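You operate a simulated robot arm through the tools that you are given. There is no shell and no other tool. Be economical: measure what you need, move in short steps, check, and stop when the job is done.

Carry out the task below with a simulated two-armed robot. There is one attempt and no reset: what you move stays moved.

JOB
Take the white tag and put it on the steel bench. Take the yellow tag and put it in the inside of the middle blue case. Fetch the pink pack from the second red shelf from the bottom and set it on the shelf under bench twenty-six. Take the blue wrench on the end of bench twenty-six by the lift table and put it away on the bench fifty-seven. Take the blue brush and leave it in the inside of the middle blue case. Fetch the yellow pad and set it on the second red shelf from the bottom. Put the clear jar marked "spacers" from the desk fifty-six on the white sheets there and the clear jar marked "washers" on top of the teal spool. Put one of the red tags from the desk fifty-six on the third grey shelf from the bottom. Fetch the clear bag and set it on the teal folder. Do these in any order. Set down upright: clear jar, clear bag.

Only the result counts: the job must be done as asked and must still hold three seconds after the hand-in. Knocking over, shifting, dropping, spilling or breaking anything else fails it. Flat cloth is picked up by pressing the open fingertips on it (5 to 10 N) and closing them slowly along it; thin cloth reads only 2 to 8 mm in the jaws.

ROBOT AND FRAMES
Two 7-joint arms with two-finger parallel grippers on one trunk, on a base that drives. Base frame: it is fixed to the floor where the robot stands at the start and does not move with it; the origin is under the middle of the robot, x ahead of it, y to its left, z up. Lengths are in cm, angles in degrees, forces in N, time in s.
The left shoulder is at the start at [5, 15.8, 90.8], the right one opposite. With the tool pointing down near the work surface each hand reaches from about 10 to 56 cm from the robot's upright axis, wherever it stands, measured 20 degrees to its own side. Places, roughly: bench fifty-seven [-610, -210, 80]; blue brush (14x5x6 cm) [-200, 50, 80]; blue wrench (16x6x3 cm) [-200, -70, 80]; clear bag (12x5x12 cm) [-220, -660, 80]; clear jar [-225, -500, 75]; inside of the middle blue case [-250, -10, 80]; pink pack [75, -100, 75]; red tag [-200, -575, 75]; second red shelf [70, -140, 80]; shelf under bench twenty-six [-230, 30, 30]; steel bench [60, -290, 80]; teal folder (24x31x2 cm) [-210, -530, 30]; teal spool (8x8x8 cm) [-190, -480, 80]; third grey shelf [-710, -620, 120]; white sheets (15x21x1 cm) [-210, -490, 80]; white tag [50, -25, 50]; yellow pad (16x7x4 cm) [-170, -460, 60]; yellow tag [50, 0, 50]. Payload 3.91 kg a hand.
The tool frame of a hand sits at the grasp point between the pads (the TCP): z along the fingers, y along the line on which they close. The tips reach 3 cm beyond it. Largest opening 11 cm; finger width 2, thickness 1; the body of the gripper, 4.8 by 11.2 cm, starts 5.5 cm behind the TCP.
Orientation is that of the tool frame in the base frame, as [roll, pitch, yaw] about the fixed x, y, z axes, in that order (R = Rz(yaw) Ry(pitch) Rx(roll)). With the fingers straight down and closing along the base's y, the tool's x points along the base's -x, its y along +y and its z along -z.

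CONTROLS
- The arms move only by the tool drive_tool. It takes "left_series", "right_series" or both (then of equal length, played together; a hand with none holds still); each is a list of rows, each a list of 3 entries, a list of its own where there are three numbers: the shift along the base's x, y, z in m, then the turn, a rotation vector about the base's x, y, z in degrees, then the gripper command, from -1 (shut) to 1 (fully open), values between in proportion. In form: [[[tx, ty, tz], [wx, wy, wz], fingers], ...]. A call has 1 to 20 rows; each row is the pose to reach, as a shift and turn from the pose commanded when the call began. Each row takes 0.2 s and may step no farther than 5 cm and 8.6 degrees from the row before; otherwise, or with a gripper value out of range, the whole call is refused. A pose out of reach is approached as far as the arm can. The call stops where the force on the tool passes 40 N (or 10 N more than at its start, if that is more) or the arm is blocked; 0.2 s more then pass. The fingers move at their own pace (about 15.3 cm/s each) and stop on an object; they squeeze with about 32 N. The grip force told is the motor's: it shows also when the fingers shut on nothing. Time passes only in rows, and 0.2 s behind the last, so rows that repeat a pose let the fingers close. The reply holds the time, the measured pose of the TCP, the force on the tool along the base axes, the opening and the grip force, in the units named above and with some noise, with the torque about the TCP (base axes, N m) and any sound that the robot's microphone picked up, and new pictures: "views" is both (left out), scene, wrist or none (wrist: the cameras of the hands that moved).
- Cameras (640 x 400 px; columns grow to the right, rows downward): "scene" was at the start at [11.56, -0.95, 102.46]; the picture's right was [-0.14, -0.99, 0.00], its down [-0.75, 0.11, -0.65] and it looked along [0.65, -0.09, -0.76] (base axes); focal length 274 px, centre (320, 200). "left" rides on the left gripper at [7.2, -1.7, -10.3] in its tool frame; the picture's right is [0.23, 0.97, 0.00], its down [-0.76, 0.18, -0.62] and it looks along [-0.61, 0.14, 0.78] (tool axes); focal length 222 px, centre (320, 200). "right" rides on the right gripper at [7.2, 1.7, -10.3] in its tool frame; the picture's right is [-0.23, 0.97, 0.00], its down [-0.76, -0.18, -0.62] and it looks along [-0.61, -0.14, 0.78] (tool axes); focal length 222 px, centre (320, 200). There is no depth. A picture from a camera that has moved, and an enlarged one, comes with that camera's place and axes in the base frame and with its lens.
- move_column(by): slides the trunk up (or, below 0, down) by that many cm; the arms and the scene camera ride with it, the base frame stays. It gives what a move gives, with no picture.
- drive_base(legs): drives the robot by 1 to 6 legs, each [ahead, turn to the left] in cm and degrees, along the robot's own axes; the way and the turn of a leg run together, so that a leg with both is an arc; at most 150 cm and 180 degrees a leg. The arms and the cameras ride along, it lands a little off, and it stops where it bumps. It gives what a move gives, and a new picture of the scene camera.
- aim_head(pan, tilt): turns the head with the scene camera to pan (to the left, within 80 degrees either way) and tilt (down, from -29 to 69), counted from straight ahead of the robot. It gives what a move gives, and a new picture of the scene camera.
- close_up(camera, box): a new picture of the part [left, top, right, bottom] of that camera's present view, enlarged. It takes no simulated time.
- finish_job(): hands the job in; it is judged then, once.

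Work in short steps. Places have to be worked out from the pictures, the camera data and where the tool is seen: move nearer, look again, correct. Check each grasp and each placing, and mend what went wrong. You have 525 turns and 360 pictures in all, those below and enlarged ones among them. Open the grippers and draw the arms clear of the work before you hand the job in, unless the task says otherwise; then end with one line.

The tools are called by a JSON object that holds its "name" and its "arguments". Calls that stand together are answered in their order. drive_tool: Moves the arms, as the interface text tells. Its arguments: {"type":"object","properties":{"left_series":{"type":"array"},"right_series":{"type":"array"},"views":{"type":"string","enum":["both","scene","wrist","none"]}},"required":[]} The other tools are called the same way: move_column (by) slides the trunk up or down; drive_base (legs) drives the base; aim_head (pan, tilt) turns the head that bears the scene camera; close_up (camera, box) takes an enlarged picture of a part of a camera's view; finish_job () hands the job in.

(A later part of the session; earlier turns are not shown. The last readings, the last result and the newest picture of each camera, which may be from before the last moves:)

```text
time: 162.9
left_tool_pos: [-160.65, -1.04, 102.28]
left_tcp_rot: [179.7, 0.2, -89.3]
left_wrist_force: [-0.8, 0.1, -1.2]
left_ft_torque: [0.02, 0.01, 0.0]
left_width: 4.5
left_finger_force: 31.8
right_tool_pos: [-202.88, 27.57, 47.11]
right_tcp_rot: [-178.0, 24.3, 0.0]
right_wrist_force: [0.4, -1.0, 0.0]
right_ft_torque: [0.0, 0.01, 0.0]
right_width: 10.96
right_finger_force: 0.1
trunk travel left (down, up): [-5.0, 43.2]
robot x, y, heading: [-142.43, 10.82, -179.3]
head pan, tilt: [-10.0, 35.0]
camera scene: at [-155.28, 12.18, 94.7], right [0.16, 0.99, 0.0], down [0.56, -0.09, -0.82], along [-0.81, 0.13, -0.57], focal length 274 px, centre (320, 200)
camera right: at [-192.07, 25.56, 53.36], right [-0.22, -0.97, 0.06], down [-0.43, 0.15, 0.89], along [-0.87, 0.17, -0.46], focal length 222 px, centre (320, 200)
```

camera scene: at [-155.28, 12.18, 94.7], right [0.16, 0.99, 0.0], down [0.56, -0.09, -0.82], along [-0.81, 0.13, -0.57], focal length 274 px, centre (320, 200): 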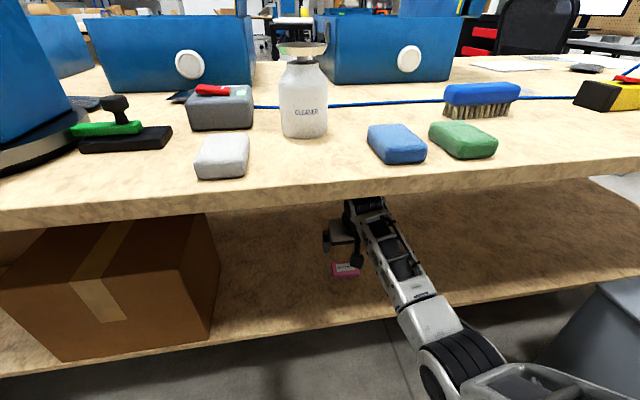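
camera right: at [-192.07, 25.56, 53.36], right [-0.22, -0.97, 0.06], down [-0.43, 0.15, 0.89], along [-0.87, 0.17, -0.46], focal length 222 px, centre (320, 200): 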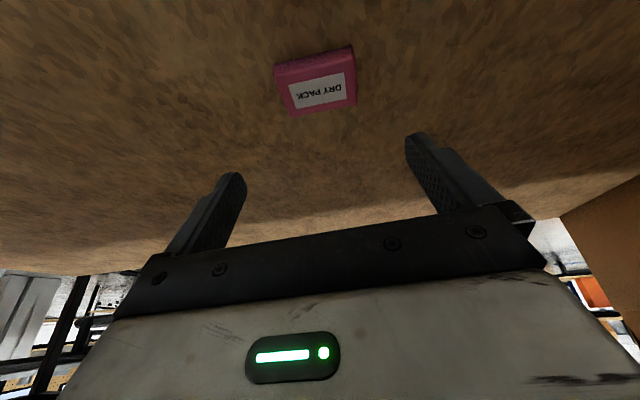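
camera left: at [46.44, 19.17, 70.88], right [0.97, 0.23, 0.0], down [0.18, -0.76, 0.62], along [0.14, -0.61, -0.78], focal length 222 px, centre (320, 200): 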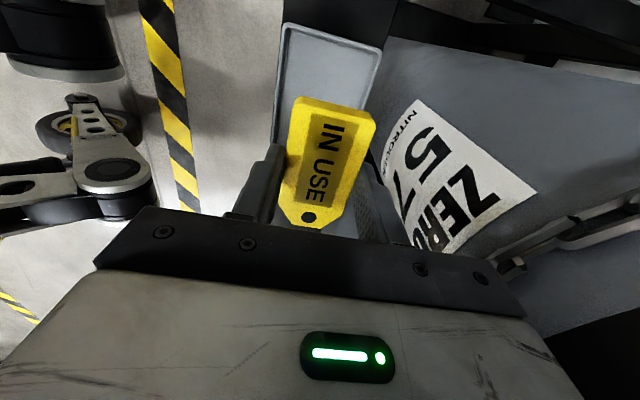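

Pink pack is on the shelf. I back out, and shift sideways toward the blue brush (about [-196,45]).

{"name": "drive_base", "arguments": {"legs": [[-40, 0]]}}

{"name": "move_column", "arguments": {"by": 18}}

{"name": "drive_tool", "arguments": {"right_series": [[[0.02, 0, 0.05], [0, 8, 0], 1], [[0.04, 0, 0.1], [0, 16, 0], 1], [[0.06, 0, 0.15], [0, 24, 0], 1], [[0.08, 0, 0.2], [0, 24, 0], 1], [[0.1, 0, 0.25], [0, 24, 0], 1], [[0.12, 0, 0.29], [0, 24, 0], 1], [[0.14, 0, 0.31], [0, 24, 0], 1]], "views": "none"}}

{"name": "drive_base", "arguments": {"legs": [[0, -90], [17, 0], [0, 90]]}}

```text
time: 165.4
left_tool_pos: [-120.54, -0.78, 102.19]
left_tcp_rot: [179.5, 0.3, -89.3]
left_wrist_force: [-0.1, 0.6, -0.3]
left_ft_torque: [0.01, 0.0, 0.0]
left_width: 4.49
left_finger_force: 31.7
right_tool_pos: [-162.88, 28.01, 47.17]
right_tcp_rot: [-177.8, 24.6, 0.1]
right_wrist_force: [-1.3, 0.8, 0.2]
right_ft_torque: [-0.01, 0.01, 0.01]
right_width: 11.02
right_finger_force: 0.0
trunk travel left (down, up): [-5.0, 43.2]
robot x, y, heading: [-102.61, 11.12, -179.4]
head pan, tilt: [-10.0, 35.0]
camera scene: at [-115.11, 12.54, 94.62], right [0.16, 0.99, 0.0], down [0.56, -0.09, -0.82], along [-0.81, 0.14, -0.57], focal length 274 px, centre (320, 200)
```

scene: 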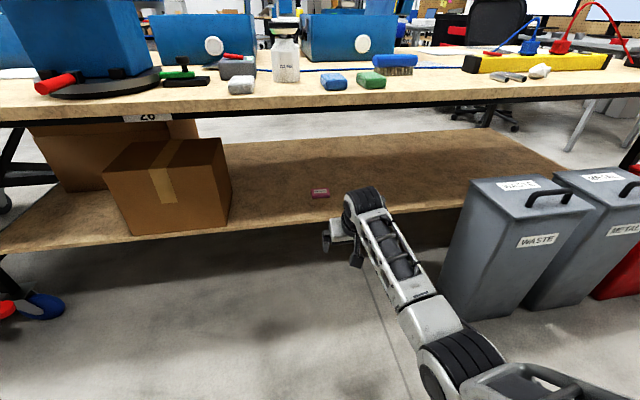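

```text
time: 167.4
left_tool_pos: [-120.73, -0.52, 120.15]
left_tcp_rot: [179.8, 0.0, -89.2]
left_wrist_force: [-1.1, -0.4, -0.6]
left_ft_torque: [0.01, -0.01, 0.0]
left_width: 4.52
left_finger_force: 32.2
right_tool_pos: [-162.93, 27.98, 64.92]
right_tcp_rot: [-178.0, 24.5, -0.1]
right_wrist_force: [-1.1, 0.7, -1.1]
right_ft_torque: [-0.01, 0.01, 0.02]
right_width: 11.01
right_finger_force: 0.2
trunk travel left (down, up): [-23.0, 25.2]
robot x, y, heading: [-102.48, 11.46, -179.3]
head pan, tilt: [-10.0, 35.0]
```

```text
refused: row 1 steps farther than a row can; nothing moved
```

```text
time: 176.5
left_tool_pos: [-121.23, 16.55, 120.13]
left_tcp_rot: [179.8, 0.1, -89.5]
left_wrist_force: [0.0, -0.2, -0.7]
left_ft_torque: [0.04, 0.02, 0.01]
left_width: 4.51
left_finger_force: 32.3
right_tool_pos: [-163.28, 45.31, 64.82]
right_tcp_rot: [-178.0, 24.4, -0.2]
right_wrist_force: [0.6, -0.3, 0.3]
right_ft_torque: [-0.02, -0.01, -0.01]
right_width: 11.01
right_finger_force: 0.0
trunk travel left (down, up): [-23.0, 25.2]
robot x, y, heading: [-103.04, 28.21, -179.5]
head pan, tilt: [-10.0, 35.0]
camera scene: at [-115.7, 29.77, 112.54], right [0.17, 0.99, 0.0], down [0.57, -0.1, -0.82], along [-0.81, 0.14, -0.57], focal length 274 px, centre (320, 200)
```

scene: 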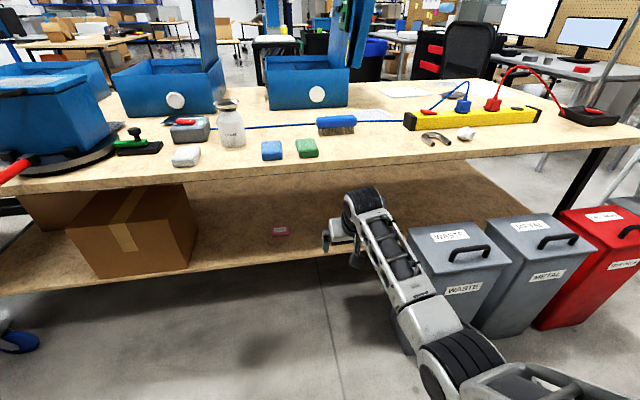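

I raise the right hand above the bench and untilt it, then turn it to close along x.

{"name": "drive_tool", "arguments": {"right_series": [[[0, 0, 0.045], [0, -6, 0], 1], [[0, 0, 0.09], [0, -12, 0], 1], [[0, 0, 0.135], [0, -18, 0], 1], [[0, 0, 0.18], [0, -24, 0], 1], [[0, 0, 0.225], [0, -24.5, 0], 1], [[0, 0, 0.27], [0, -24.5, 0], 1], [[0, 0, 0.315], [0, -24.5, 0], 1], [[0, 0, 0.35], [0, -24.5, 0], 1]], "views": "none"}}

{"name": "drive_tool", "arguments": {"right_series": [[[0.01, 0, 0], [0, 0, 8.5], 0.7], [[0.02, 0, 0], [0, 0, 17], 0.7], [[0.03, 0, 0], [0, 0, 25.5], 0.7], [[0.03, 0, 0], [0, 0, 34], 0.7], [[0.03, 0, 0], [0, 0, 42.5], 0.7], [[0.03, 0, 0], [0, 0, 51], 0.7], [[0.03, 0, 0], [0, 0, 59.5], 0.7], [[0.03, 0, 0], [0, 0, 68], 0.7], [[0.03, 0, 0], [0, 0, 76.5], 0.7], [[0.03, 0, 0], [0, 0, 84], 0.7], [[0.03, 0, 0], [0, 0, 90], 0.7]], "views": "none"}}

{"name": "drive_base", "arguments": {"legs": [[40, 0]]}}

{"name": "aim_head", "arguments": {"pan": -20, "tilt": 50}}

```text
time: 178.3
left_tool_pos: [-121.2, 16.62, 120.07]
left_tcp_rot: [179.7, 0.0, -89.6]
left_wrist_force: [0.8, 0.2, -0.3]
left_ft_torque: [0.0, 0.0, 0.03]
left_width: 4.52
left_finger_force: 31.7
right_tool_pos: [-162.98, 45.44, 99.73]
right_tcp_rot: [-177.7, 0.0, -0.2]
right_wrist_force: [-0.4, -0.8, 0.3]
right_ft_torque: [-0.05, -0.01, 0.03]
right_width: 10.98
right_finger_force: 0.1
right hand out of reach, approached as far as the arm can: row 8
trunk travel left (down, up): [-23.0, 25.2]
robot x, y, heading: [-102.91, 27.92, -179.5]
head pan, tilt: [-10.0, 35.0]
```

```text
time: 180.7
left_tool_pos: [-121.26, 16.51, 119.98]
left_tcp_rot: [179.8, 0.2, -89.6]
left_wrist_force: [0.6, 0.3, 0.0]
left_ft_torque: [0.0, 0.0, -0.02]
left_width: 4.49
left_finger_force: 31.7
right_tool_pos: [-162.03, 45.23, 103.7]
right_tcp_rot: [-177.9, -0.1, 90.0]
right_wrist_force: [0.4, 0.1, -0.4]
right_ft_torque: [0.03, -0.02, 0.03]
right_width: 9.37
right_finger_force: 0.1
right hand out of reach, approached as far as the arm can: row 1, 2, 3, 4, 5, 6, 7, 8, 9, 10, 11
trunk travel left (down, up): [-23.0, 25.2]
robot x, y, heading: [-102.67, 28.02, -179.7]
head pan, tilt: [-10.0, 35.0]
```

```text
time: 183.2
left_tool_pos: [-161.55, 16.56, 120.05]
left_tcp_rot: [179.8, 0.1, -89.9]
left_wrist_force: [-0.6, 0.4, -0.4]
left_ft_torque: [-0.04, -0.01, 0.0]
left_width: 4.47
left_finger_force: 31.9
right_tool_pos: [-201.97, 45.51, 103.74]
right_tcp_rot: [-178.0, -0.1, 89.4]
right_wrist_force: [-0.9, 0.7, 0.7]
right_ft_torque: [-0.01, 0.0, 0.02]
right_width: 9.35
right_finger_force: 0.0
trunk travel left (down, up): [-23.0, 25.2]
robot x, y, heading: [-142.91, 27.94, -180.0]
head pan, tilt: [-10.0, 35.0]
camera scene: at [-155.86, 29.72, 112.53], right [0.17, 0.98, 0.0], down [0.57, -0.1, -0.82], along [-0.81, 0.14, -0.57], focal length 274 px, centre (320, 200)
```

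scene: 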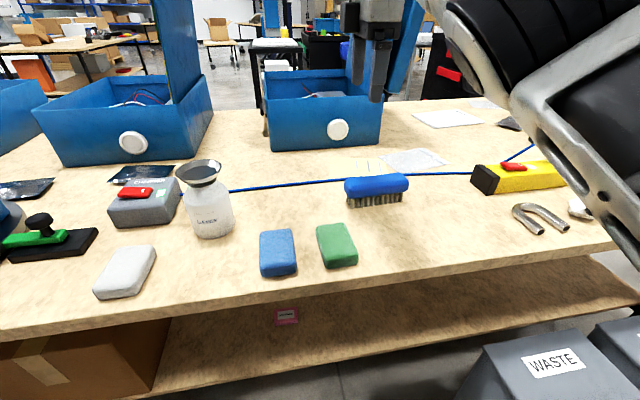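

```text
time: 183.9
left_tool_pos: [-161.25, 16.49, 120.13]
left_tcp_rot: [179.8, 0.1, -89.9]
left_wrist_force: [0.6, 0.1, 0.0]
left_ft_torque: [0.02, -0.03, -0.02]
left_width: 4.48
left_finger_force: 31.6
right_tool_pos: [-202.06, 45.44, 103.68]
right_tcp_rot: [-177.9, -0.1, 89.4]
right_wrist_force: [0.5, -0.2, 0.6]
right_ft_torque: [0.01, -0.02, 0.0]
right_width: 9.34
right_finger_force: 0.1
trunk travel left (down, up): [-23.0, 25.2]
robot x, y, heading: [-143.39, 27.71, -179.8]
head pan, tilt: [-20.0, 50.0]
camera scene: at [-154.41, 30.82, 110.37], right [0.34, 0.94, 0.0], down [0.72, -0.26, -0.64], along [-0.6, 0.22, -0.77], focal length 274 px, centre (320, 200)
```

scene: 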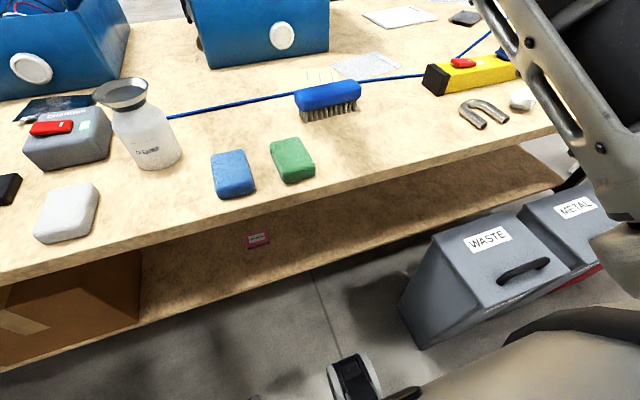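

The brush lies along y with centre ≈[-197,48], z 80–86. I move the right hand above it and look with the wrist camera.

{"name": "drive_tool", "arguments": {"right_series": [[[0.03, 0.015, -0.03], [0, -2, 0], 0.7], [[0.052, 0.025, -0.06], [0, -2, 0], 0.7], [[0.052, 0.025, -0.09], [0, -2, 0], 0.7]], "views": "both"}}

```text
time: 184.7
left_tool_pos: [-161.56, 16.54, 120.0]
left_tcp_rot: [179.8, 0.2, -89.9]
left_wrist_force: [1.0, 0.2, -0.3]
left_ft_torque: [0.03, 0.0, 0.0]
left_width: 4.47
left_finger_force: 32.0
right_tool_pos: [-202.6, 47.39, 100.99]
right_tcp_rot: [180.0, -0.2, 89.3]
right_wrist_force: [-0.4, -0.5, 0.0]
right_ft_torque: [0.02, 0.01, -0.01]
right_width: 9.35
right_finger_force: 0.1
right hand out of reach, approached as far as the arm can: row 1, 2, 3
trunk travel left (down, up): [-23.0, 25.2]
robot x, y, heading: [-143.07, 28.52, -180.0]
head pan, tilt: [-20.0, 50.0]
camera scene: at [-154.4, 30.83, 110.36], right [0.34, 0.94, 0.0], down [0.72, -0.26, -0.64], along [-0.6, 0.22, -0.77], focal length 274 px, centre (320, 200)
camera right: at [-200.83, 54.55, 111.27], right [0.97, -0.24, 0.0], down [-0.19, -0.76, 0.62], along [-0.15, -0.6, -0.78], focal length 222 px, centre (320, 200)
```

scene: 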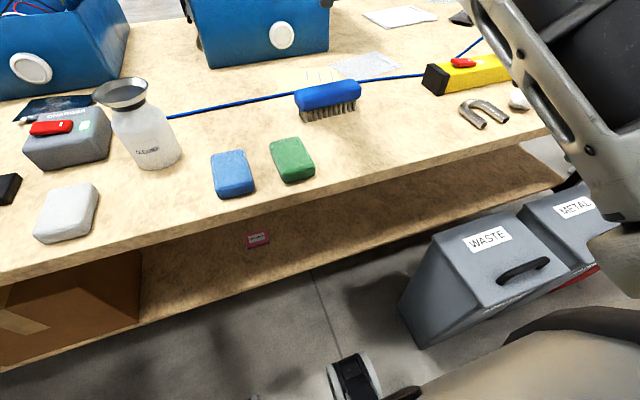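
right: 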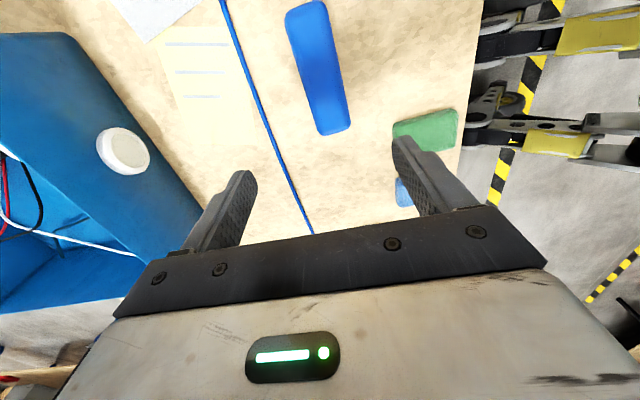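

Both views agree if the bench top is at z≈76: the brush is at about [-202,50.4]. I pull the hand back, drive 8 cm nearer, then align.

{"name": "drive_tool", "arguments": {"right_series": [[[0.05, 0, 0], [0, 0, 0], 0.7], [[0.1, 0, 0], [0, 0, 0], 0.7], [[0.14, 0, 0], [0, 0, 0], 0.7]], "views": "none"}}

{"name": "drive_base", "arguments": {"legs": [[9, 0]]}}

```text
time: 185.5
left_tool_pos: [-161.48, 16.71, 120.21]
left_tcp_rot: [179.7, 0.1, -89.9]
left_wrist_force: [-0.2, -0.6, -1.4]
left_ft_torque: [0.01, 0.04, 0.0]
left_width: 4.49
left_finger_force: 31.6
right_tool_pos: [-201.37, 47.05, 104.0]
right_tcp_rot: [-180.0, -0.1, 89.4]
right_wrist_force: [-0.7, -0.2, 0.4]
right_ft_torque: [-0.01, 0.03, -0.04]
right_width: 9.36
right_finger_force: 0.0
right hand out of reach, approached as far as the arm can: row 1, 2, 3
trunk travel left (down, up): [-23.0, 25.2]
robot x, y, heading: [-143.09, 28.26, -179.9]
head pan, tilt: [-20.0, 50.0]
```

```text
time: 186.6
left_tool_pos: [-170.34, 16.46, 120.1]
left_tcp_rot: [179.7, 0.0, -89.9]
left_wrist_force: [-0.9, 0.7, -1.2]
left_ft_torque: [0.03, -0.03, 0.0]
left_width: 4.5
left_finger_force: 32.1
right_tool_pos: [-210.31, 46.93, 104.0]
right_tcp_rot: [-179.9, -0.2, 89.4]
right_wrist_force: [0.6, -0.3, 0.0]
right_ft_torque: [0.02, -0.01, 0.01]
right_width: 9.34
right_finger_force: 0.1
trunk travel left (down, up): [-23.0, 25.2]
robot x, y, heading: [-152.12, 28.22, -179.9]
head pan, tilt: [-20.0, 50.0]
camera scene: at [-163.35, 30.83, 110.35], right [0.34, 0.94, 0.0], down [0.72, -0.26, -0.64], along [-0.6, 0.22, -0.77], focal length 274 px, centre (320, 200)
```

scene: 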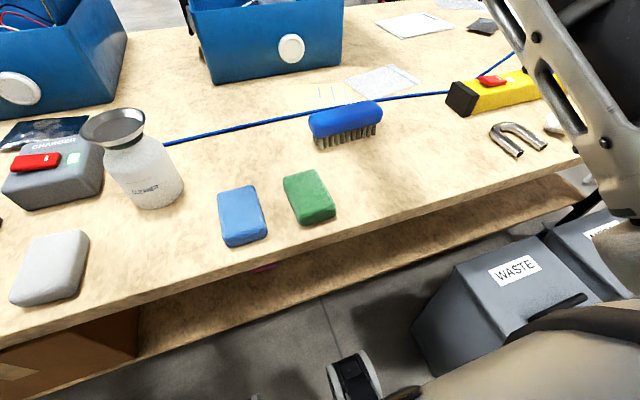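

The arm isn't following its commanded pose (stuck near a joint limit). I try lowering to see whether it frees up.

{"name": "drive_tool", "arguments": {"right_series": [[[0, 0, -0.03], [0, 0, -8], 0.7], [[0, 0, -0.03], [0, 0, -16], 0.7], [[0, 0, -0.03], [0, 0, -24], 0.7], [[0, 0, -0.03], [0, 0, -32], 0.7], [[0, 0, -0.03], [0, 0, -40], 0.7], [[0, 0, -0.03], [0, 0, -48], 0.7]], "views": "scene"}}

```text
time: 188.0
left_tool_pos: [-170.4, 16.48, 120.0]
left_tcp_rot: [179.9, 0.1, -90.0]
left_wrist_force: [0.8, -0.2, 0.2]
left_ft_torque: [-0.01, 0.0, 0.01]
left_width: 4.49
left_finger_force: 32.1
right_tool_pos: [-211.42, 46.93, 101.36]
right_tcp_rot: [180.0, -0.2, 41.3]
right_wrist_force: [0.7, -0.4, 0.2]
right_ft_torque: [0.02, -0.01, 0.02]
right_width: 9.36
right_finger_force: 0.1
right hand out of reach, approached as far as the arm can: row 1, 2, 3, 4, 5, 6
trunk travel left (down, up): [-23.0, 25.2]
robot x, y, heading: [-151.89, 27.85, -179.8]
head pan, tilt: [-20.0, 50.0]
camera scene: at [-163.31, 30.82, 110.36], right [0.34, 0.94, 0.0], down [0.72, -0.26, -0.64], along [-0.6, 0.22, -0.77], focal length 274 px, centre (320, 200)
```

scene: 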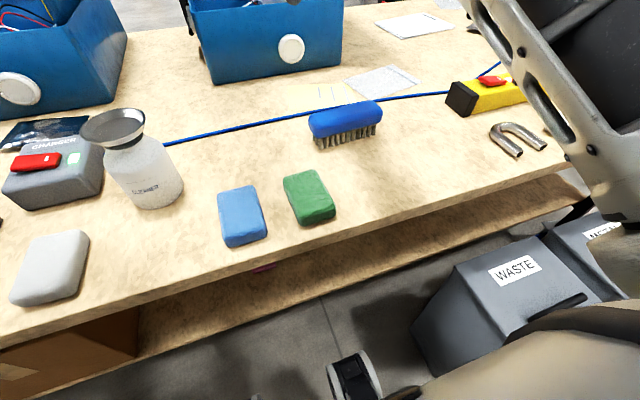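

The hand rides on its reach limit. Lowering should bring it back in range; I pull in x and lower while rotating back to closing along x.

{"name": "drive_tool", "arguments": {"right_series": [[[0.04, 0, 0], [0, 0, 0], 0.7], [[0.08, 0, 0], [0, 0, 0], 0.7], [[0.1, 0, -0.03], [0, 0, 0], 0.7], [[0.1, 0, -0.06], [0, 0, 0], 0.7]], "views": "none"}}

```text
time: 189.0
left_tool_pos: [-170.24, 16.46, 120.14]
left_tcp_rot: [179.7, 0.0, -89.8]
left_wrist_force: [0.3, 1.1, -1.0]
left_ft_torque: [-0.01, 0.02, -0.02]
left_width: 4.48
left_finger_force: 32.2
right_tool_pos: [-211.17, 46.03, 101.42]
right_tcp_rot: [-179.9, -0.2, 41.4]
right_wrist_force: [-0.5, 0.5, 0.3]
right_ft_torque: [0.01, 0.0, 0.03]
right_width: 9.35
right_finger_force: 0.0
right hand out of reach, approached as far as the arm can: row 1, 2, 3, 4
trunk travel left (down, up): [-23.0, 25.2]
robot x, y, heading: [-151.95, 28.31, -180.1]
head pan, tilt: [-20.0, 50.0]
```

The arm seems stretched straight and stuck. I bring the command back near the measured pose while tilting the hand, which should make the elbow bend again.

{"name": "drive_tool", "arguments": {"right_series": [[[-0.04, 0, 0.025], [0, 3, 0], 0.7], [[-0.08, 0, 0.05], [0, 7, 0], 0.7], [[-0.12, 0, 0.075], [0, 11, 0], 0.7], [[-0.16, 0, 0.1], [0, 15, 0], 0.7], [[-0.2, 0, 0.125], [0, 19, 0], 0.7], [[-0.22, 0, 0.15], [0, 23, 0], 0.7], [[-0.22, 0, 0.16], [0, 27, 0], 0.7], [[-0.22, 0, 0.14], [0, 30, 0], 0.7]], "views": "scene"}}

```text
time: 190.8
left_tool_pos: [-170.43, 16.45, 120.09]
left_tcp_rot: [179.8, 0.2, -90.0]
left_wrist_force: [-0.2, -1.0, 0.3]
left_ft_torque: [0.08, 0.01, -0.02]
left_width: 4.47
left_finger_force: 31.8
right_tool_pos: [-218.86, 47.35, 108.27]
right_tcp_rot: [-159.1, 21.7, 45.4]
right_wrist_force: [-0.4, -0.1, 0.1]
right_ft_torque: [-0.01, -0.01, 0.01]
right_width: 9.36
right_finger_force: 0.1
right hand out of reach, approached as far as the arm can: row 1, 2, 3, 4, 5, 6, 7, 8
trunk travel left (down, up): [-23.0, 25.2]
robot x, y, heading: [-151.75, 28.1, -179.9]
head pan, tilt: [-20.0, 50.0]
camera scene: at [-163.36, 30.74, 110.36], right [0.34, 0.94, 0.0], down [0.72, -0.26, -0.64], along [-0.6, 0.22, -0.77], focal length 274 px, centre (320, 200)
```

scene: 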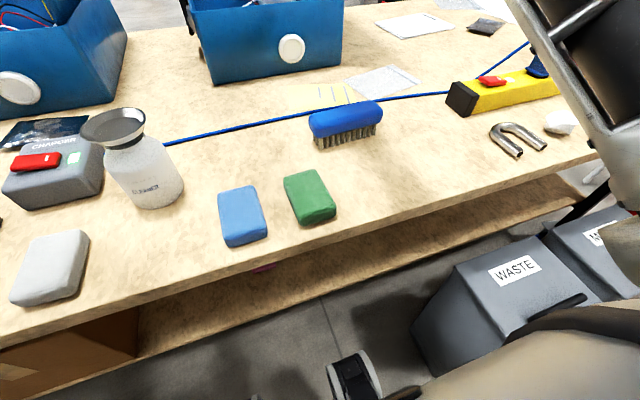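

Let me look at the right arm's posture directly.

{"name": "aim_head", "arguments": {"pan": -55, "tilt": 30}}

```text
time: 191.8
left_tool_pos: [-170.38, 16.51, 120.12]
left_tcp_rot: [179.7, 0.1, -89.9]
left_wrist_force: [0.7, 0.2, -0.8]
left_ft_torque: [-0.02, -0.03, 0.0]
left_width: 4.48
left_finger_force: 31.9
right_tool_pos: [-218.79, 47.42, 108.33]
right_tcp_rot: [-159.2, 21.7, 45.4]
right_wrist_force: [0.2, 0.1, 0.0]
right_ft_torque: [0.0, 0.0, 0.02]
right_width: 9.35
right_finger_force: 0.0
trunk travel left (down, up): [-23.0, 25.2]
robot x, y, heading: [-151.93, 27.9, -179.9]
head pan, tilt: [-55.0, 30.0]
camera scene: at [-161.27, 35.59, 113.31], right [0.82, 0.57, 0.0], down [0.29, -0.41, -0.87], along [-0.5, 0.71, -0.5], focal length 274 px, centre (320, 200)
```

scene: 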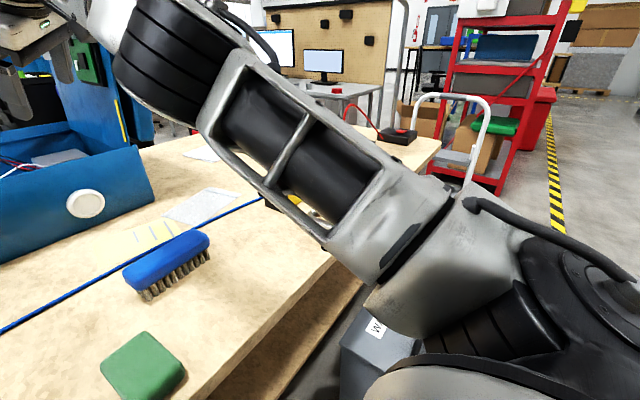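

The arm is stretched straight with the elbow high. I back the base 25 cm so the hand is clear of the cases, then move the command to the measured pose and swing downward, which should bend the elbow.

{"name": "drive_base", "arguments": {"legs": [[-40, 0]]}}

{"name": "drive_tool", "arguments": {"right_series": [[[-0.04, 0, 0.03], [0, 0, 0], 0.7], [[-0.08, 0, 0.06], [0, 0, 0], 0.7], [[-0.12, 0, 0.09], [0, 0, 0], 0.7], [[-0.16, 0, 0.115], [0, 0, 0], 0.7], [[-0.16, 0, 0.09], [0, 0, 0], 0.7], [[-0.16, 0, 0.06], [0, 0, 0], 0.7], [[-0.16, 0, 0.03], [0, 0, 0], 0.7], [[-0.16, 0, 0], [0, 0, 0], 0.7], [[-0.16, 0, -0.03], [0, 0, 0], 0.7]], "views": "none"}}

```text
time: 194.3
left_tool_pos: [-130.49, 16.62, 120.05]
left_tcp_rot: [179.8, 0.1, -89.7]
left_wrist_force: [-0.4, -0.3, -0.7]
left_ft_torque: [0.0, 0.02, -0.02]
left_width: 4.47
left_finger_force: 32.3
right_tool_pos: [-178.98, 47.19, 108.46]
right_tcp_rot: [-159.2, 21.8, 45.6]
right_wrist_force: [0.5, 0.5, 0.3]
right_ft_torque: [-0.02, 0.03, 0.01]
right_width: 9.35
right_finger_force: 0.0
trunk travel left (down, up): [-23.0, 25.2]
robot x, y, heading: [-112.35, 28.16, -179.9]
head pan, tilt: [-55.0, 30.0]
camera scene: at [-121.46, 35.64, 113.32], right [0.82, 0.58, 0.0], down [0.29, -0.41, -0.87], along [-0.5, 0.71, -0.5], focal length 274 px, centre (320, 200)
```

scene: 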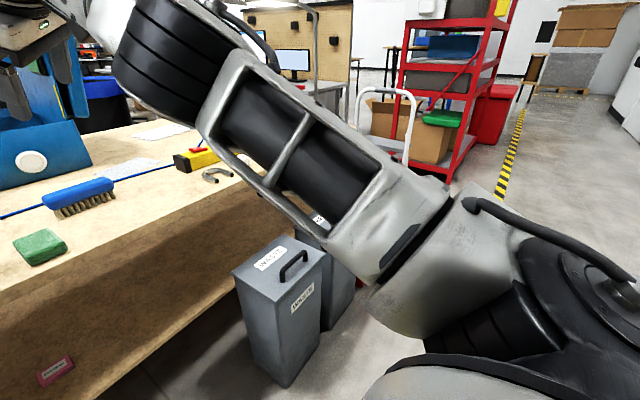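

```text
time: 196.3
left_tool_pos: [-130.44, 16.55, 120.11]
left_tcp_rot: [179.8, 0.2, -89.7]
left_wrist_force: [-0.1, 0.0, 0.2]
left_ft_torque: [0.01, 0.02, 0.03]
left_width: 4.48
left_finger_force: 32.1
right_tool_pos: [-181.64, 48.53, 102.3]
right_tcp_rot: [-159.2, 21.7, 45.6]
right_wrist_force: [0.0, 0.9, -0.6]
right_ft_torque: [-0.02, -0.01, 0.06]
right_width: 9.35
right_finger_force: 0.1
right hand out of reach, approached as far as the arm can: row 1, 2, 3, 4, 5, 6, 7, 8, 9
trunk travel left (down, up): [-23.0, 25.2]
robot x, y, heading: [-112.13, 28.06, -179.9]
head pan, tilt: [-55.0, 30.0]
```

It moves along its limit sphere only. I back off more and lower the command well below shoulder height to get the elbow to bend.

{"name": "drive_base", "arguments": {"legs": [[-40, 0]]}}

{"name": "drive_tool", "arguments": {"right_series": [[[-0.02, 0, -0.04], [0, 0, 0], 0.7], [[-0.03, 0, -0.08], [0, 0, 0], 0.7], [[-0.03, 0, -0.12], [0, 0, 0], 0.7], [[-0.03, 0, -0.16], [0, 0, 0], 0.7], [[-0.03, 0, -0.2], [0, 0, 0], 0.7], [[-0.03, 0, -0.24], [0, 0, 0], 0.7], [[-0.03, 0, -0.28], [0, 0, 0], 0.7], [[0.0, 0, -0.32], [0, 0, 0], 0.7], [[0.03, 0, -0.36], [0, 0, 0], 0.7], [[0.06, 0, -0.4], [0, 0, 0], 0.7], [[0.1, 0, -0.42], [0, 0, 0], 0.7], [[0.14, 0, -0.42], [0, 0, 0], 0.7]], "views": "scene"}}

```text
time: 198.8
left_tool_pos: [-90.6, 16.67, 119.93]
left_tcp_rot: [179.9, 0.2, -89.7]
left_wrist_force: [0.3, -0.1, 0.7]
left_ft_torque: [0.04, 0.01, 0.01]
left_width: 4.51
left_finger_force: 32.2
right_tool_pos: [-141.73, 48.67, 102.2]
right_tcp_rot: [-159.2, 21.6, 45.6]
right_wrist_force: [0.1, 0.2, -0.1]
right_ft_torque: [0.02, -0.02, -0.01]
right_width: 9.35
right_finger_force: 0.0
trunk travel left (down, up): [-23.0, 25.2]
robot x, y, heading: [-72.41, 27.91, -180.0]
head pan, tilt: [-55.0, 30.0]
camera scene: at [-81.55, 35.76, 113.32], right [0.82, 0.58, 0.0], down [0.29, -0.41, -0.87], along [-0.5, 0.71, -0.5], focal length 274 px, centre (320, 200)
```

scene: 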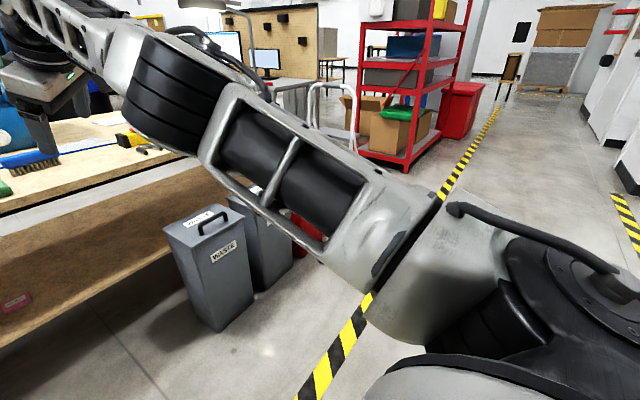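

```text
time: 201.4
left_tool_pos: [-90.8, 16.59, 120.02]
left_tcp_rot: [179.7, 0.0, -89.8]
left_wrist_force: [0.6, 0.2, -0.8]
left_ft_torque: [-0.02, -0.02, 0.0]
left_width: 4.49
left_finger_force: 31.6
right_tool_pos: [-138.64, 48.22, 55.06]
right_tcp_rot: [-159.3, 21.8, 45.7]
right_wrist_force: [-0.2, 0.0, 1.0]
right_ft_torque: [0.0, -0.16, 0.02]
right_width: 9.35
right_finger_force: 0.0
right hand out of reach, approached as far as the arm can: row 1, 2, 8, 9, 10, 11, 12
trunk travel left (down, up): [-23.0, 25.2]
robot x, y, heading: [-72.28, 28.38, -179.9]
head pan, tilt: [-55.0, 30.0]
camera scene: at [-81.63, 35.8, 113.3], right [0.82, 0.58, 0.0], down [0.29, -0.41, -0.87], along [-0.5, 0.71, -0.5], focal length 274 px, centre (320, 200)
```

scene: 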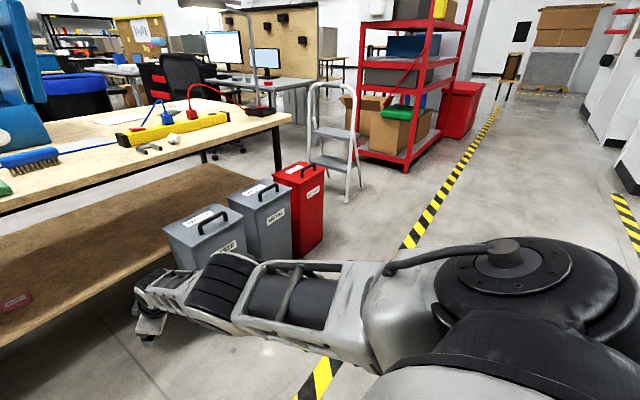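

Let me restore the wrist to its neutral orientation first (undo tilt, then yaw), with the command near the measured place.

{"name": "drive_tool", "arguments": {"right_series": [[[-0.04, 0, 0.02], [0, -7, 0], 0.7], [[-0.08, 0, 0.04], [0, -14, 0], 0.7], [[-0.11, 0, 0.08], [0, -22, 0], 0.7], [[-0.11, 0, 0.12], [0, -30, 0], 0.7]], "views": "none"}}

{"name": "drive_tool", "arguments": {"right_series": [[[0, 0, 0.02], [0, 0, -8], 0.7], [[0, 0, 0.04], [0, 0, -16], 0.7], [[0, 0, 0.06], [0, 0, -24], 0.7], [[0, 0, 0.08], [0, 0, -32], 0.7], [[0, 0, 0.08], [0, 0, -40], 0.7], [[0.04, 0, 0.08], [0, 0, -41], 0.7], [[0.08, 0, 0.08], [0, 0, -41], 0.7], [[0.12, 0, 0.08], [0, 0, -41], 0.7]], "views": "scene"}}

```text
time: 202.4
left_tool_pos: [-90.57, 16.64, 120.17]
left_tcp_rot: [179.7, 0.1, -89.9]
left_wrist_force: [-0.9, -0.2, -1.1]
left_ft_torque: [0.02, -0.04, 0.02]
left_width: 4.5
left_finger_force: 32.3
right_tool_pos: [-132.83, 49.33, 68.07]
right_tcp_rot: [-179.3, 0.9, 41.5]
right_wrist_force: [-0.1, 0.8, 1.1]
right_ft_torque: [-0.01, 0.05, -0.01]
right_width: 9.35
right_finger_force: 0.0
right hand out of reach, approached as far as the arm can: row 1, 2, 3, 4
trunk travel left (down, up): [-23.0, 25.2]
robot x, y, heading: [-72.43, 28.08, -179.9]
head pan, tilt: [-55.0, 30.0]
```

```text
time: 204.2
left_tool_pos: [-90.64, 16.71, 120.15]
left_tcp_rot: [179.7, 0.2, -89.8]
left_wrist_force: [-1.0, -0.4, 0.1]
left_ft_torque: [-0.01, -0.03, 0.01]
left_width: 4.46
left_finger_force: 32.0
right_tool_pos: [-120.88, 49.12, 76.45]
right_tcp_rot: [179.9, -0.3, 0.4]
right_wrist_force: [0.0, 0.4, -0.2]
right_ft_torque: [-0.01, 0.02, 0.0]
right_width: 9.33
right_finger_force: 0.0
trunk travel left (down, up): [-23.0, 25.2]
robot x, y, heading: [-72.04, 28.17, -180.1]
head pan, tilt: [-55.0, 30.0]
camera scene: at [-81.56, 35.76, 113.31], right [0.82, 0.58, 0.0], down [0.29, -0.41, -0.87], along [-0.5, 0.71, -0.5], focal length 274 px, centre (320, 200)
```

scene: 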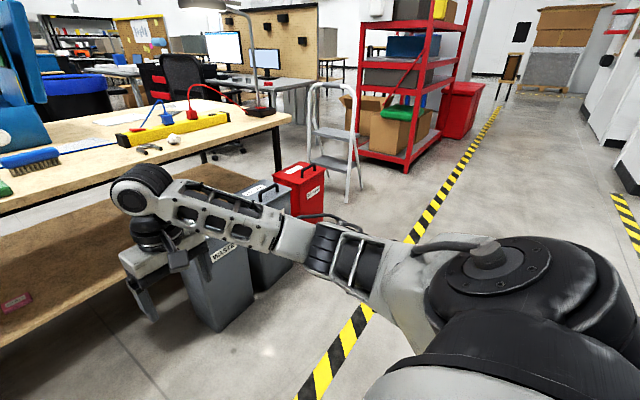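

Recovered: the right arm is back in a normal posture. I bring the hand in and up, and turn it to close along x, keeping away from full stretch.

{"name": "drive_tool", "arguments": {"right_series": [[[0.04, 0, 0.03], [0, 0, 0], 0.7], [[0.08, 0, 0.06], [0, 0, 0], 0.7], [[0.1, 0, 0.09], [0, 0, 0], 0.7], [[0.12, 0, 0.12], [0, 0, 0], 0.7], [[0.12, 0, 0.15], [0, 0, 0], 0.7], [[0.12, 0, 0.18], [0, 0, 0], 0.7]], "views": "none"}}

{"name": "drive_tool", "arguments": {"right_series": [[[0, 0, 0], [0, 0, 8.5], 0.7], [[0, 0, 0], [0, 0, 17], 0.7], [[0, 0, 0], [0, 0, 25.5], 0.7], [[0, 0, 0], [0, 0, 34], 0.7], [[0, 0, 0], [0, 0, 42.5], 0.7], [[0, 0, 0], [0, 0, 51], 0.7], [[0, 0, 0], [0, 0, 59.5], 0.7], [[0, 0, 0], [0, 0, 68], 0.7], [[0, 0, 0], [0, 0, 76.5], 0.7], [[0, 0, 0], [0, 0, 84], 0.7], [[0, 0, 0], [0, 0, 90], 0.7]], "views": "none"}}

```text
time: 205.6
left_tool_pos: [-90.58, 16.83, 120.16]
left_tcp_rot: [179.7, 0.1, -89.9]
left_wrist_force: [-0.3, 0.1, -0.8]
left_ft_torque: [-0.01, 0.03, -0.01]
left_width: 4.52
left_finger_force: 32.0
right_tool_pos: [-108.62, 49.1, 94.58]
right_tcp_rot: [179.9, -0.4, 0.5]
right_wrist_force: [0.1, 0.1, -0.1]
right_ft_torque: [0.0, 0.01, 0.0]
right_width: 9.37
right_finger_force: 0.0
trunk travel left (down, up): [-23.0, 25.2]
robot x, y, heading: [-72.14, 27.92, -180.1]
head pan, tilt: [-55.0, 30.0]
```

```text
time: 208.0
left_tool_pos: [-90.49, 16.72, 120.11]
left_tcp_rot: [179.8, 0.1, -89.9]
left_wrist_force: [0.2, -0.4, -0.8]
left_ft_torque: [-0.02, 0.04, 0.01]
left_width: 4.5
left_finger_force: 32.0
right_tool_pos: [-108.84, 48.95, 94.49]
right_tcp_rot: [179.8, -0.3, 90.7]
right_wrist_force: [0.3, -0.1, -0.1]
right_ft_torque: [-0.04, 0.0, -0.02]
right_width: 9.34
right_finger_force: 0.0
trunk travel left (down, up): [-23.0, 25.2]
robot x, y, heading: [-72.51, 28.06, -180.0]
head pan, tilt: [-55.0, 30.0]
```

Now drive up to the bench again and look down at the brush.

{"name": "drive_base", "arguments": {"legs": [[81, 0]]}}

{"name": "drive_tool", "arguments": {"right_series": [[[-0.03, 0.01, 0], [0, 0, 0], 0.7], [[-0.06, 0.015, 0], [0, 0, 0], 0.7], [[-0.09, 0.015, -0.01], [0, 0, 0], 0.7]], "views": "wrist"}}

{"name": "aim_head", "arguments": {"pan": -20, "tilt": 50}}

```text
time: 212.3
left_tool_pos: [-170.92, 16.53, 120.1]
left_tcp_rot: [179.9, 0.2, -89.8]
left_wrist_force: [0.2, -0.3, -0.6]
left_ft_torque: [0.0, 0.03, -0.02]
left_width: 4.48
left_finger_force: 31.8
right_tool_pos: [-189.07, 48.75, 94.4]
right_tcp_rot: [179.8, -0.3, 90.6]
right_wrist_force: [0.4, -0.9, -0.1]
right_ft_torque: [-0.03, 0.0, 0.03]
right_width: 9.35
right_finger_force: 0.0
trunk travel left (down, up): [-23.0, 25.2]
robot x, y, heading: [-152.51, 27.8, -179.7]
head pan, tilt: [-55.0, 30.0]
camera scene: at [-161.83, 35.59, 113.31], right [0.82, 0.58, 0.0], down [0.29, -0.41, -0.87], along [-0.5, 0.71, -0.5], focal length 274 px, centre (320, 200)
```

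scene: 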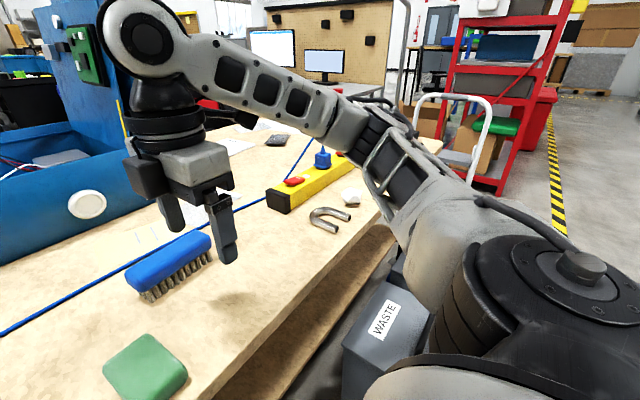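

```text
time: 213.1
left_tool_pos: [-170.79, 16.43, 120.01]
left_tcp_rot: [179.7, 0.2, -89.9]
left_wrist_force: [-0.1, 0.4, -1.0]
left_ft_torque: [0.01, 0.01, -0.01]
left_width: 4.49
left_finger_force: 31.9
right_tool_pos: [-198.15, 50.37, 93.46]
right_tcp_rot: [179.8, -0.2, 90.5]
right_wrist_force: [0.7, -0.6, 0.4]
right_ft_torque: [0.03, -0.02, 0.0]
right_width: 9.34
right_finger_force: 0.1
trunk travel left (down, up): [-23.0, 25.2]
robot x, y, heading: [-152.28, 27.91, -180.2]
head pan, tilt: [-55.0, 30.0]
camera right: at [-196.52, 57.61, 103.66], right [0.98, -0.22, 0.0], down [-0.17, -0.77, 0.62], along [-0.13, -0.6, -0.79], focal length 222 px, centre (320, 200)
```

right: 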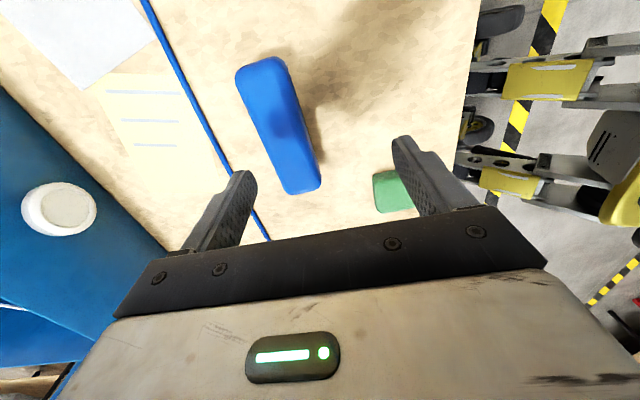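

```text
time: 214.1
left_tool_pos: [-170.85, 16.43, 120.09]
left_tcp_rot: [179.8, 0.2, -89.7]
left_wrist_force: [0.3, -0.4, 0.3]
left_ft_torque: [0.0, 0.01, 0.01]
left_width: 4.48
left_finger_force: 32.2
right_tool_pos: [-198.09, 50.42, 93.4]
right_tcp_rot: [179.8, -0.3, 90.5]
right_wrist_force: [0.1, 0.6, 0.1]
right_ft_torque: [0.0, 0.01, -0.03]
right_width: 9.37
right_finger_force: 0.1
trunk travel left (down, up): [-23.0, 25.2]
robot x, y, heading: [-152.61, 27.83, -179.8]
head pan, tilt: [-20.0, 50.0]
camera scene: at [-163.86, 30.81, 110.37], right [0.34, 0.94, 0.0], down [0.72, -0.26, -0.64], along [-0.6, 0.22, -0.77], focal length 274 px, centre (320, 200)
```

scene: 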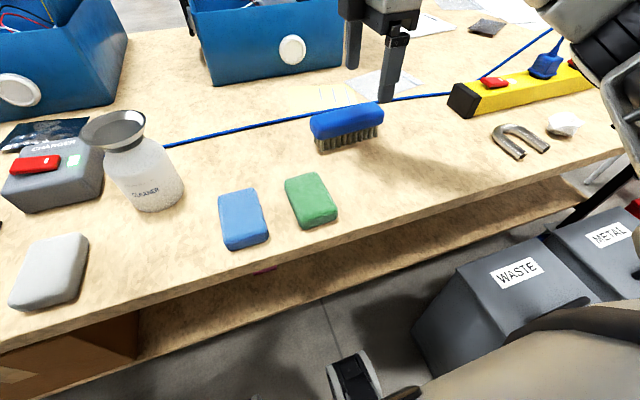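

Brush centre is at [-201.9,50] along y. I move over it and lower to z≈85 first.

{"name": "drive_tool", "arguments": {"right_series": [[[-0.02, -0.002, -0.02], [0, 0, 0], 0.5], [[-0.037, -0.003, -0.04], [0, 0, 0], 0.5], [[-0.037, -0.003, -0.07], [0, 0, 0], 0.5], [[-0.037, -0.003, -0.085], [0, 0, 0], 0.5]], "views": "both"}}

```text
time: 215.1
left_tool_pos: [-171.05, 16.44, 119.97]
left_tcp_rot: [179.8, 0.0, -89.8]
left_wrist_force: [-0.3, -0.3, -0.5]
left_ft_torque: [0.0, 0.03, -0.01]
left_width: 4.49
left_finger_force: 32.0
right_tool_pos: [-201.8, 50.1, 85.03]
right_tcp_rot: [179.9, -0.3, 90.5]
right_wrist_force: [0.1, 0.8, 0.5]
right_ft_torque: [0.02, 0.01, 0.01]
right_width: 8.26
right_finger_force: 0.1
trunk travel left (down, up): [-23.0, 25.2]
robot x, y, heading: [-152.43, 28.37, -179.8]
head pan, tilt: [-20.0, 50.0]
camera scene: at [-163.86, 30.81, 110.36], right [0.34, 0.94, 0.0], down [0.72, -0.26, -0.64], along [-0.6, 0.22, -0.77], focal length 274 px, centre (320, 200)
camera right: at [-200.22, 57.3, 95.19], right [0.98, -0.22, 0.0], down [-0.17, -0.77, 0.62], along [-0.13, -0.6, -0.79], focal length 222 px, centre (320, 200)
```

scene: 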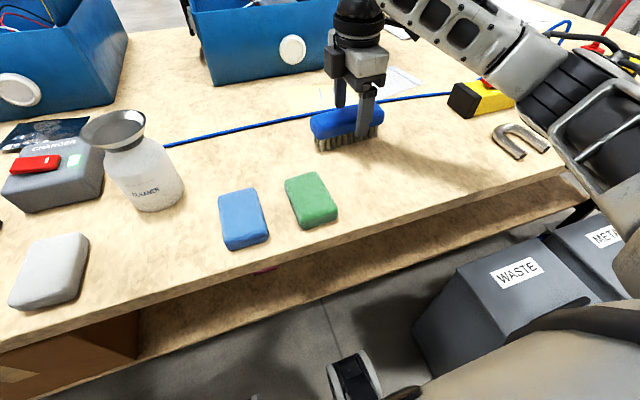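
right: 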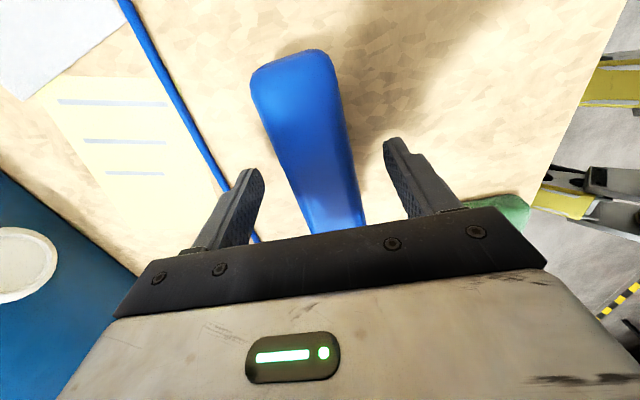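

Well centred. I lower 3 cm and close.

{"name": "drive_tool", "arguments": {"right_series": [[[0, 0, -0.015], [0, 0, 0], 0.5], [[0, 0, -0.03], [0, 0, 0], 0.5], [[0, 0, -0.03], [0, 0, 0], 0.0], [[0, 0, -0.03], [0, 0, 0], -0.5], [[0, 0, -0.03], [0, 0, 0], -1], [[0, 0, -0.03], [0, 0, 0], -1]], "views": "none"}}

{"name": "drive_tool", "arguments": {"right_series": [[[0, 0, 0.03], [0, 0, 0], -1], [[0, 0, 0.07], [0, 0, 0], -1], [[0.02, 0, 0.11], [0, 0, 0], -1], [[0.05, 0, 0.14], [0, 0, 0], -1], [[0.09, 0, 0.16], [0, 0, 0], -1], [[0.13, 0, 0.17], [0, 0, 0], -1]], "views": "scene"}}

```text
time: 216.5
left_tool_pos: [-170.84, 16.52, 120.07]
left_tcp_rot: [179.8, 0.1, -89.8]
left_wrist_force: [-0.4, -0.2, 0.1]
left_ft_torque: [-0.02, -0.01, 0.03]
left_width: 4.5
left_finger_force: 32.1
right_tool_pos: [-201.82, 50.12, 81.97]
right_tcp_rot: [180.0, -0.2, 90.4]
right_wrist_force: [-0.7, 0.3, 2.4]
right_ft_torque: [0.02, 0.09, 0.02]
right_width: 4.54
right_finger_force: 32.0
trunk travel left (down, up): [-23.0, 25.2]
robot x, y, heading: [-152.27, 27.9, -180.0]
head pan, tilt: [-20.0, 50.0]
```

```text
time: 217.9
left_tool_pos: [-170.82, 16.48, 120.05]
left_tcp_rot: [179.7, 0.1, -89.8]
left_wrist_force: [-0.1, 0.2, 0.2]
left_ft_torque: [-0.04, 0.0, -0.03]
left_width: 4.48
left_finger_force: 32.4
right_tool_pos: [-188.69, 50.18, 98.91]
right_tcp_rot: [179.8, -0.3, 90.5]
right_wrist_force: [0.6, 0.8, -0.5]
right_ft_torque: [0.03, 0.02, 0.0]
right_width: 4.57
right_finger_force: 32.0
trunk travel left (down, up): [-23.0, 25.2]
robot x, y, heading: [-152.35, 27.93, -179.9]
head pan, tilt: [-20.0, 50.0]
camera scene: at [-163.84, 30.81, 110.36], right [0.34, 0.94, 0.0], down [0.72, -0.26, -0.64], along [-0.6, 0.22, -0.77], focal length 274 px, centre (320, 200)
```

scene: 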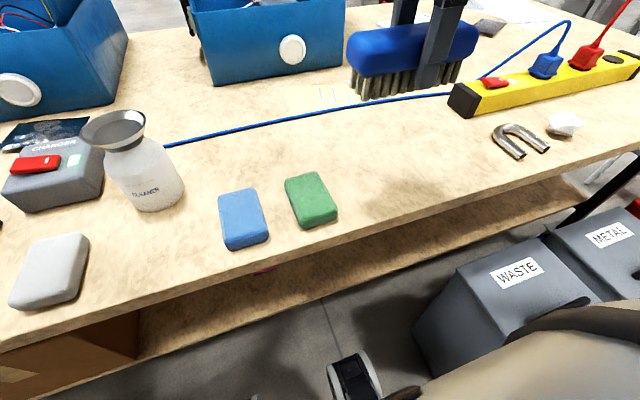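

Brush in hand. I back away and raise the head to survey a route to the far side of the bench.

{"name": "drive_base", "arguments": {"legs": [[-45, 0]]}}

{"name": "move_column", "arguments": {"by": 25}}

{"name": "aim_head", "arguments": {"pan": 35, "tilt": 15}}

{"name": "aim_head", "arguments": {"pan": -40, "tilt": 15}}

{"name": "aim_head", "arguments": {"pan": 0, "tilt": 15}}

```text
time: 220.6
left_tool_pos: [-126.13, 16.64, 120.02]
left_tcp_rot: [179.8, 0.1, -89.8]
left_wrist_force: [-0.3, 0.6, -0.3]
left_ft_torque: [0.01, -0.04, -0.04]
left_width: 4.48
left_finger_force: 32.3
right_tool_pos: [-144.08, 50.11, 98.94]
right_tcp_rot: [179.8, -0.4, 90.5]
right_wrist_force: [-0.8, -0.4, -0.3]
right_ft_torque: [0.05, 0.02, -0.03]
right_width: 4.54
right_finger_force: 31.7
trunk travel left (down, up): [-23.0, 25.2]
robot x, y, heading: [-108.09, 28.29, -179.8]
head pan, tilt: [-20.0, 50.0]
camera scene: at [-119.22, 30.92, 110.36], right [0.34, 0.94, 0.0], down [0.72, -0.26, -0.64], along [-0.6, 0.22, -0.77], focal length 274 px, centre (320, 200)
```

scene: 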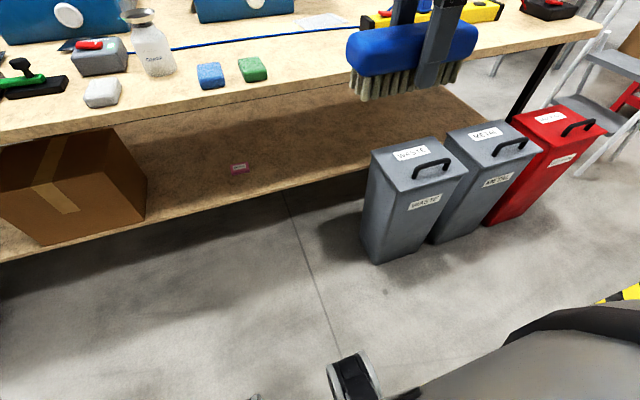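

```text
time: 223.2
left_tool_pos: [-126.33, 16.49, 145.07]
left_tcp_rot: [179.8, 0.1, -89.7]
left_wrist_force: [0.5, -0.7, -0.8]
left_ft_torque: [0.01, 0.01, 0.0]
left_width: 4.49
left_finger_force: 31.9
right_tool_pos: [-144.19, 50.09, 124.02]
right_tcp_rot: [179.8, -0.3, 90.6]
right_wrist_force: [-0.1, 0.2, -1.4]
right_ft_torque: [0.01, 0.0, -0.04]
right_width: 4.56
right_finger_force: 32.4
trunk travel left (down, up): [-48.0, 0.2]
robot x, y, heading: [-107.8, 27.93, -179.6]
head pan, tilt: [-20.0, 50.0]
```

```text
time: 224.5
left_tool_pos: [-126.13, 16.28, 145.23]
left_tcp_rot: [179.8, 0.4, -89.9]
left_wrist_force: [20.7, -48.2, 17.3]
left_ft_torque: [5.36, 1.84, -1.27]
left_width: 4.49
left_finger_force: 31.8
right_tool_pos: [-144.21, 50.09, 123.95]
right_tcp_rot: [179.8, -0.4, 90.6]
right_wrist_force: [0.3, 0.0, -1.4]
right_ft_torque: [-0.01, -0.01, 0.01]
right_width: 4.53
right_finger_force: 31.8
trunk travel left (down, up): [-48.0, 0.2]
robot x, y, heading: [-107.9, 28.32, -179.9]
head pan, tilt: [35.0, 15.0]
camera scene: at [-121.27, 27.54, 139.96], right [-0.08, 1.0, 0.0], down [0.34, 0.03, -0.94], along [-0.94, -0.08, -0.34], focal length 274 px, centre (320, 200)
```

scene: 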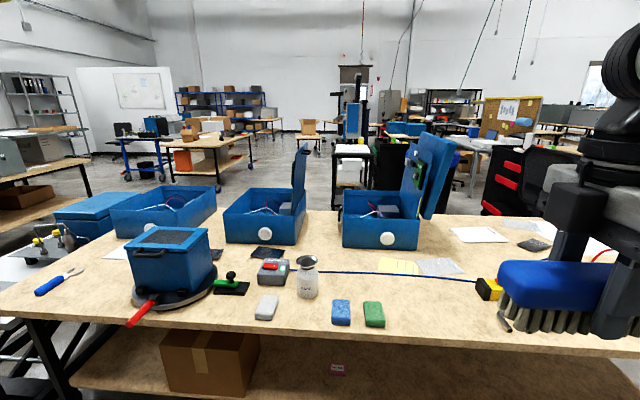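

```text
time: 225.9
left_tool_pos: [-126.27, 16.62, 145.15]
left_tcp_rot: [179.8, 0.1, -89.7]
left_wrist_force: [-0.4, -0.2, -0.9]
left_ft_torque: [0.02, 0.03, 0.01]
left_width: 4.49
left_finger_force: 31.7
right_tool_pos: [-144.12, 49.97, 124.04]
right_tcp_rot: [179.8, -0.3, 90.6]
right_wrist_force: [-0.2, -0.3, -1.1]
right_ft_torque: [0.0, -0.02, 0.01]
right_width: 4.56
right_finger_force: 32.5
trunk travel left (down, up): [-48.0, 0.2]
robot x, y, heading: [-107.91, 28.1, -179.7]
head pan, tilt: [-40.0, 15.0]
camera scene: at [-119.17, 34.28, 140.73], right [0.64, 0.77, 0.0], down [0.2, -0.17, -0.97], along [-0.74, 0.62, -0.26], focal length 274 px, centre (320, 200)
```

scene: 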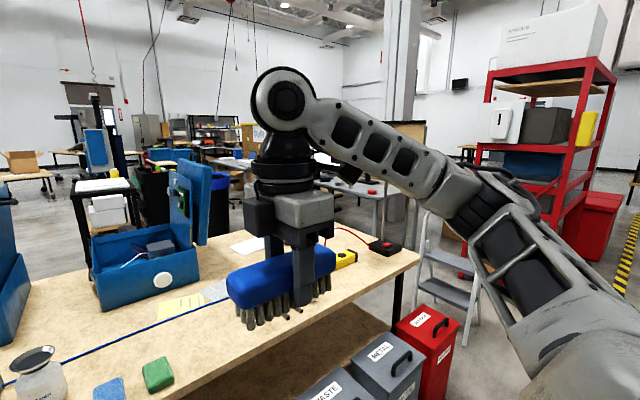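

```text
time: 227.0
left_tool_pos: [-126.28, 16.6, 145.24]
left_tcp_rot: [179.8, 0.1, -89.7]
left_wrist_force: [0.5, -0.2, -0.8]
left_ft_torque: [0.03, -0.02, 0.06]
left_width: 4.49
left_finger_force: 32.3
right_tool_pos: [-144.09, 50.13, 123.79]
right_tcp_rot: [179.8, -0.2, 90.6]
right_wrist_force: [0.3, -0.2, -0.8]
right_ft_torque: [0.0, 0.02, 0.0]
right_width: 4.57
right_finger_force: 31.7
trunk travel left (down, up): [-48.0, 0.2]
robot x, y, heading: [-107.74, 28.24, -179.8]
head pan, tilt: [0.0, 15.0]
camera scene: at [-121.33, 28.29, 140.73], right [0.0, 1.0, 0.0], down [0.26, 0.0, -0.97], along [-0.97, 0.0, -0.26], focal length 274 px, centre (320, 200)
```

scene: 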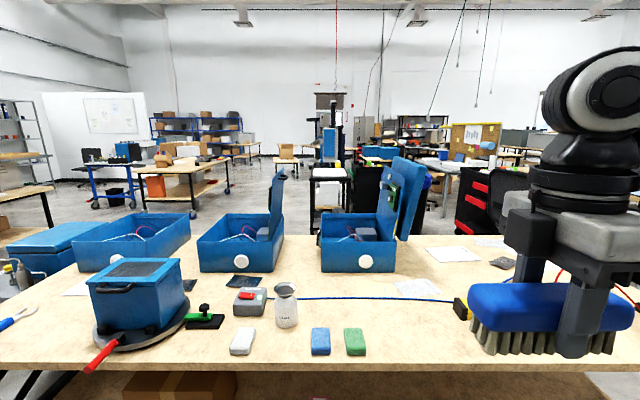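

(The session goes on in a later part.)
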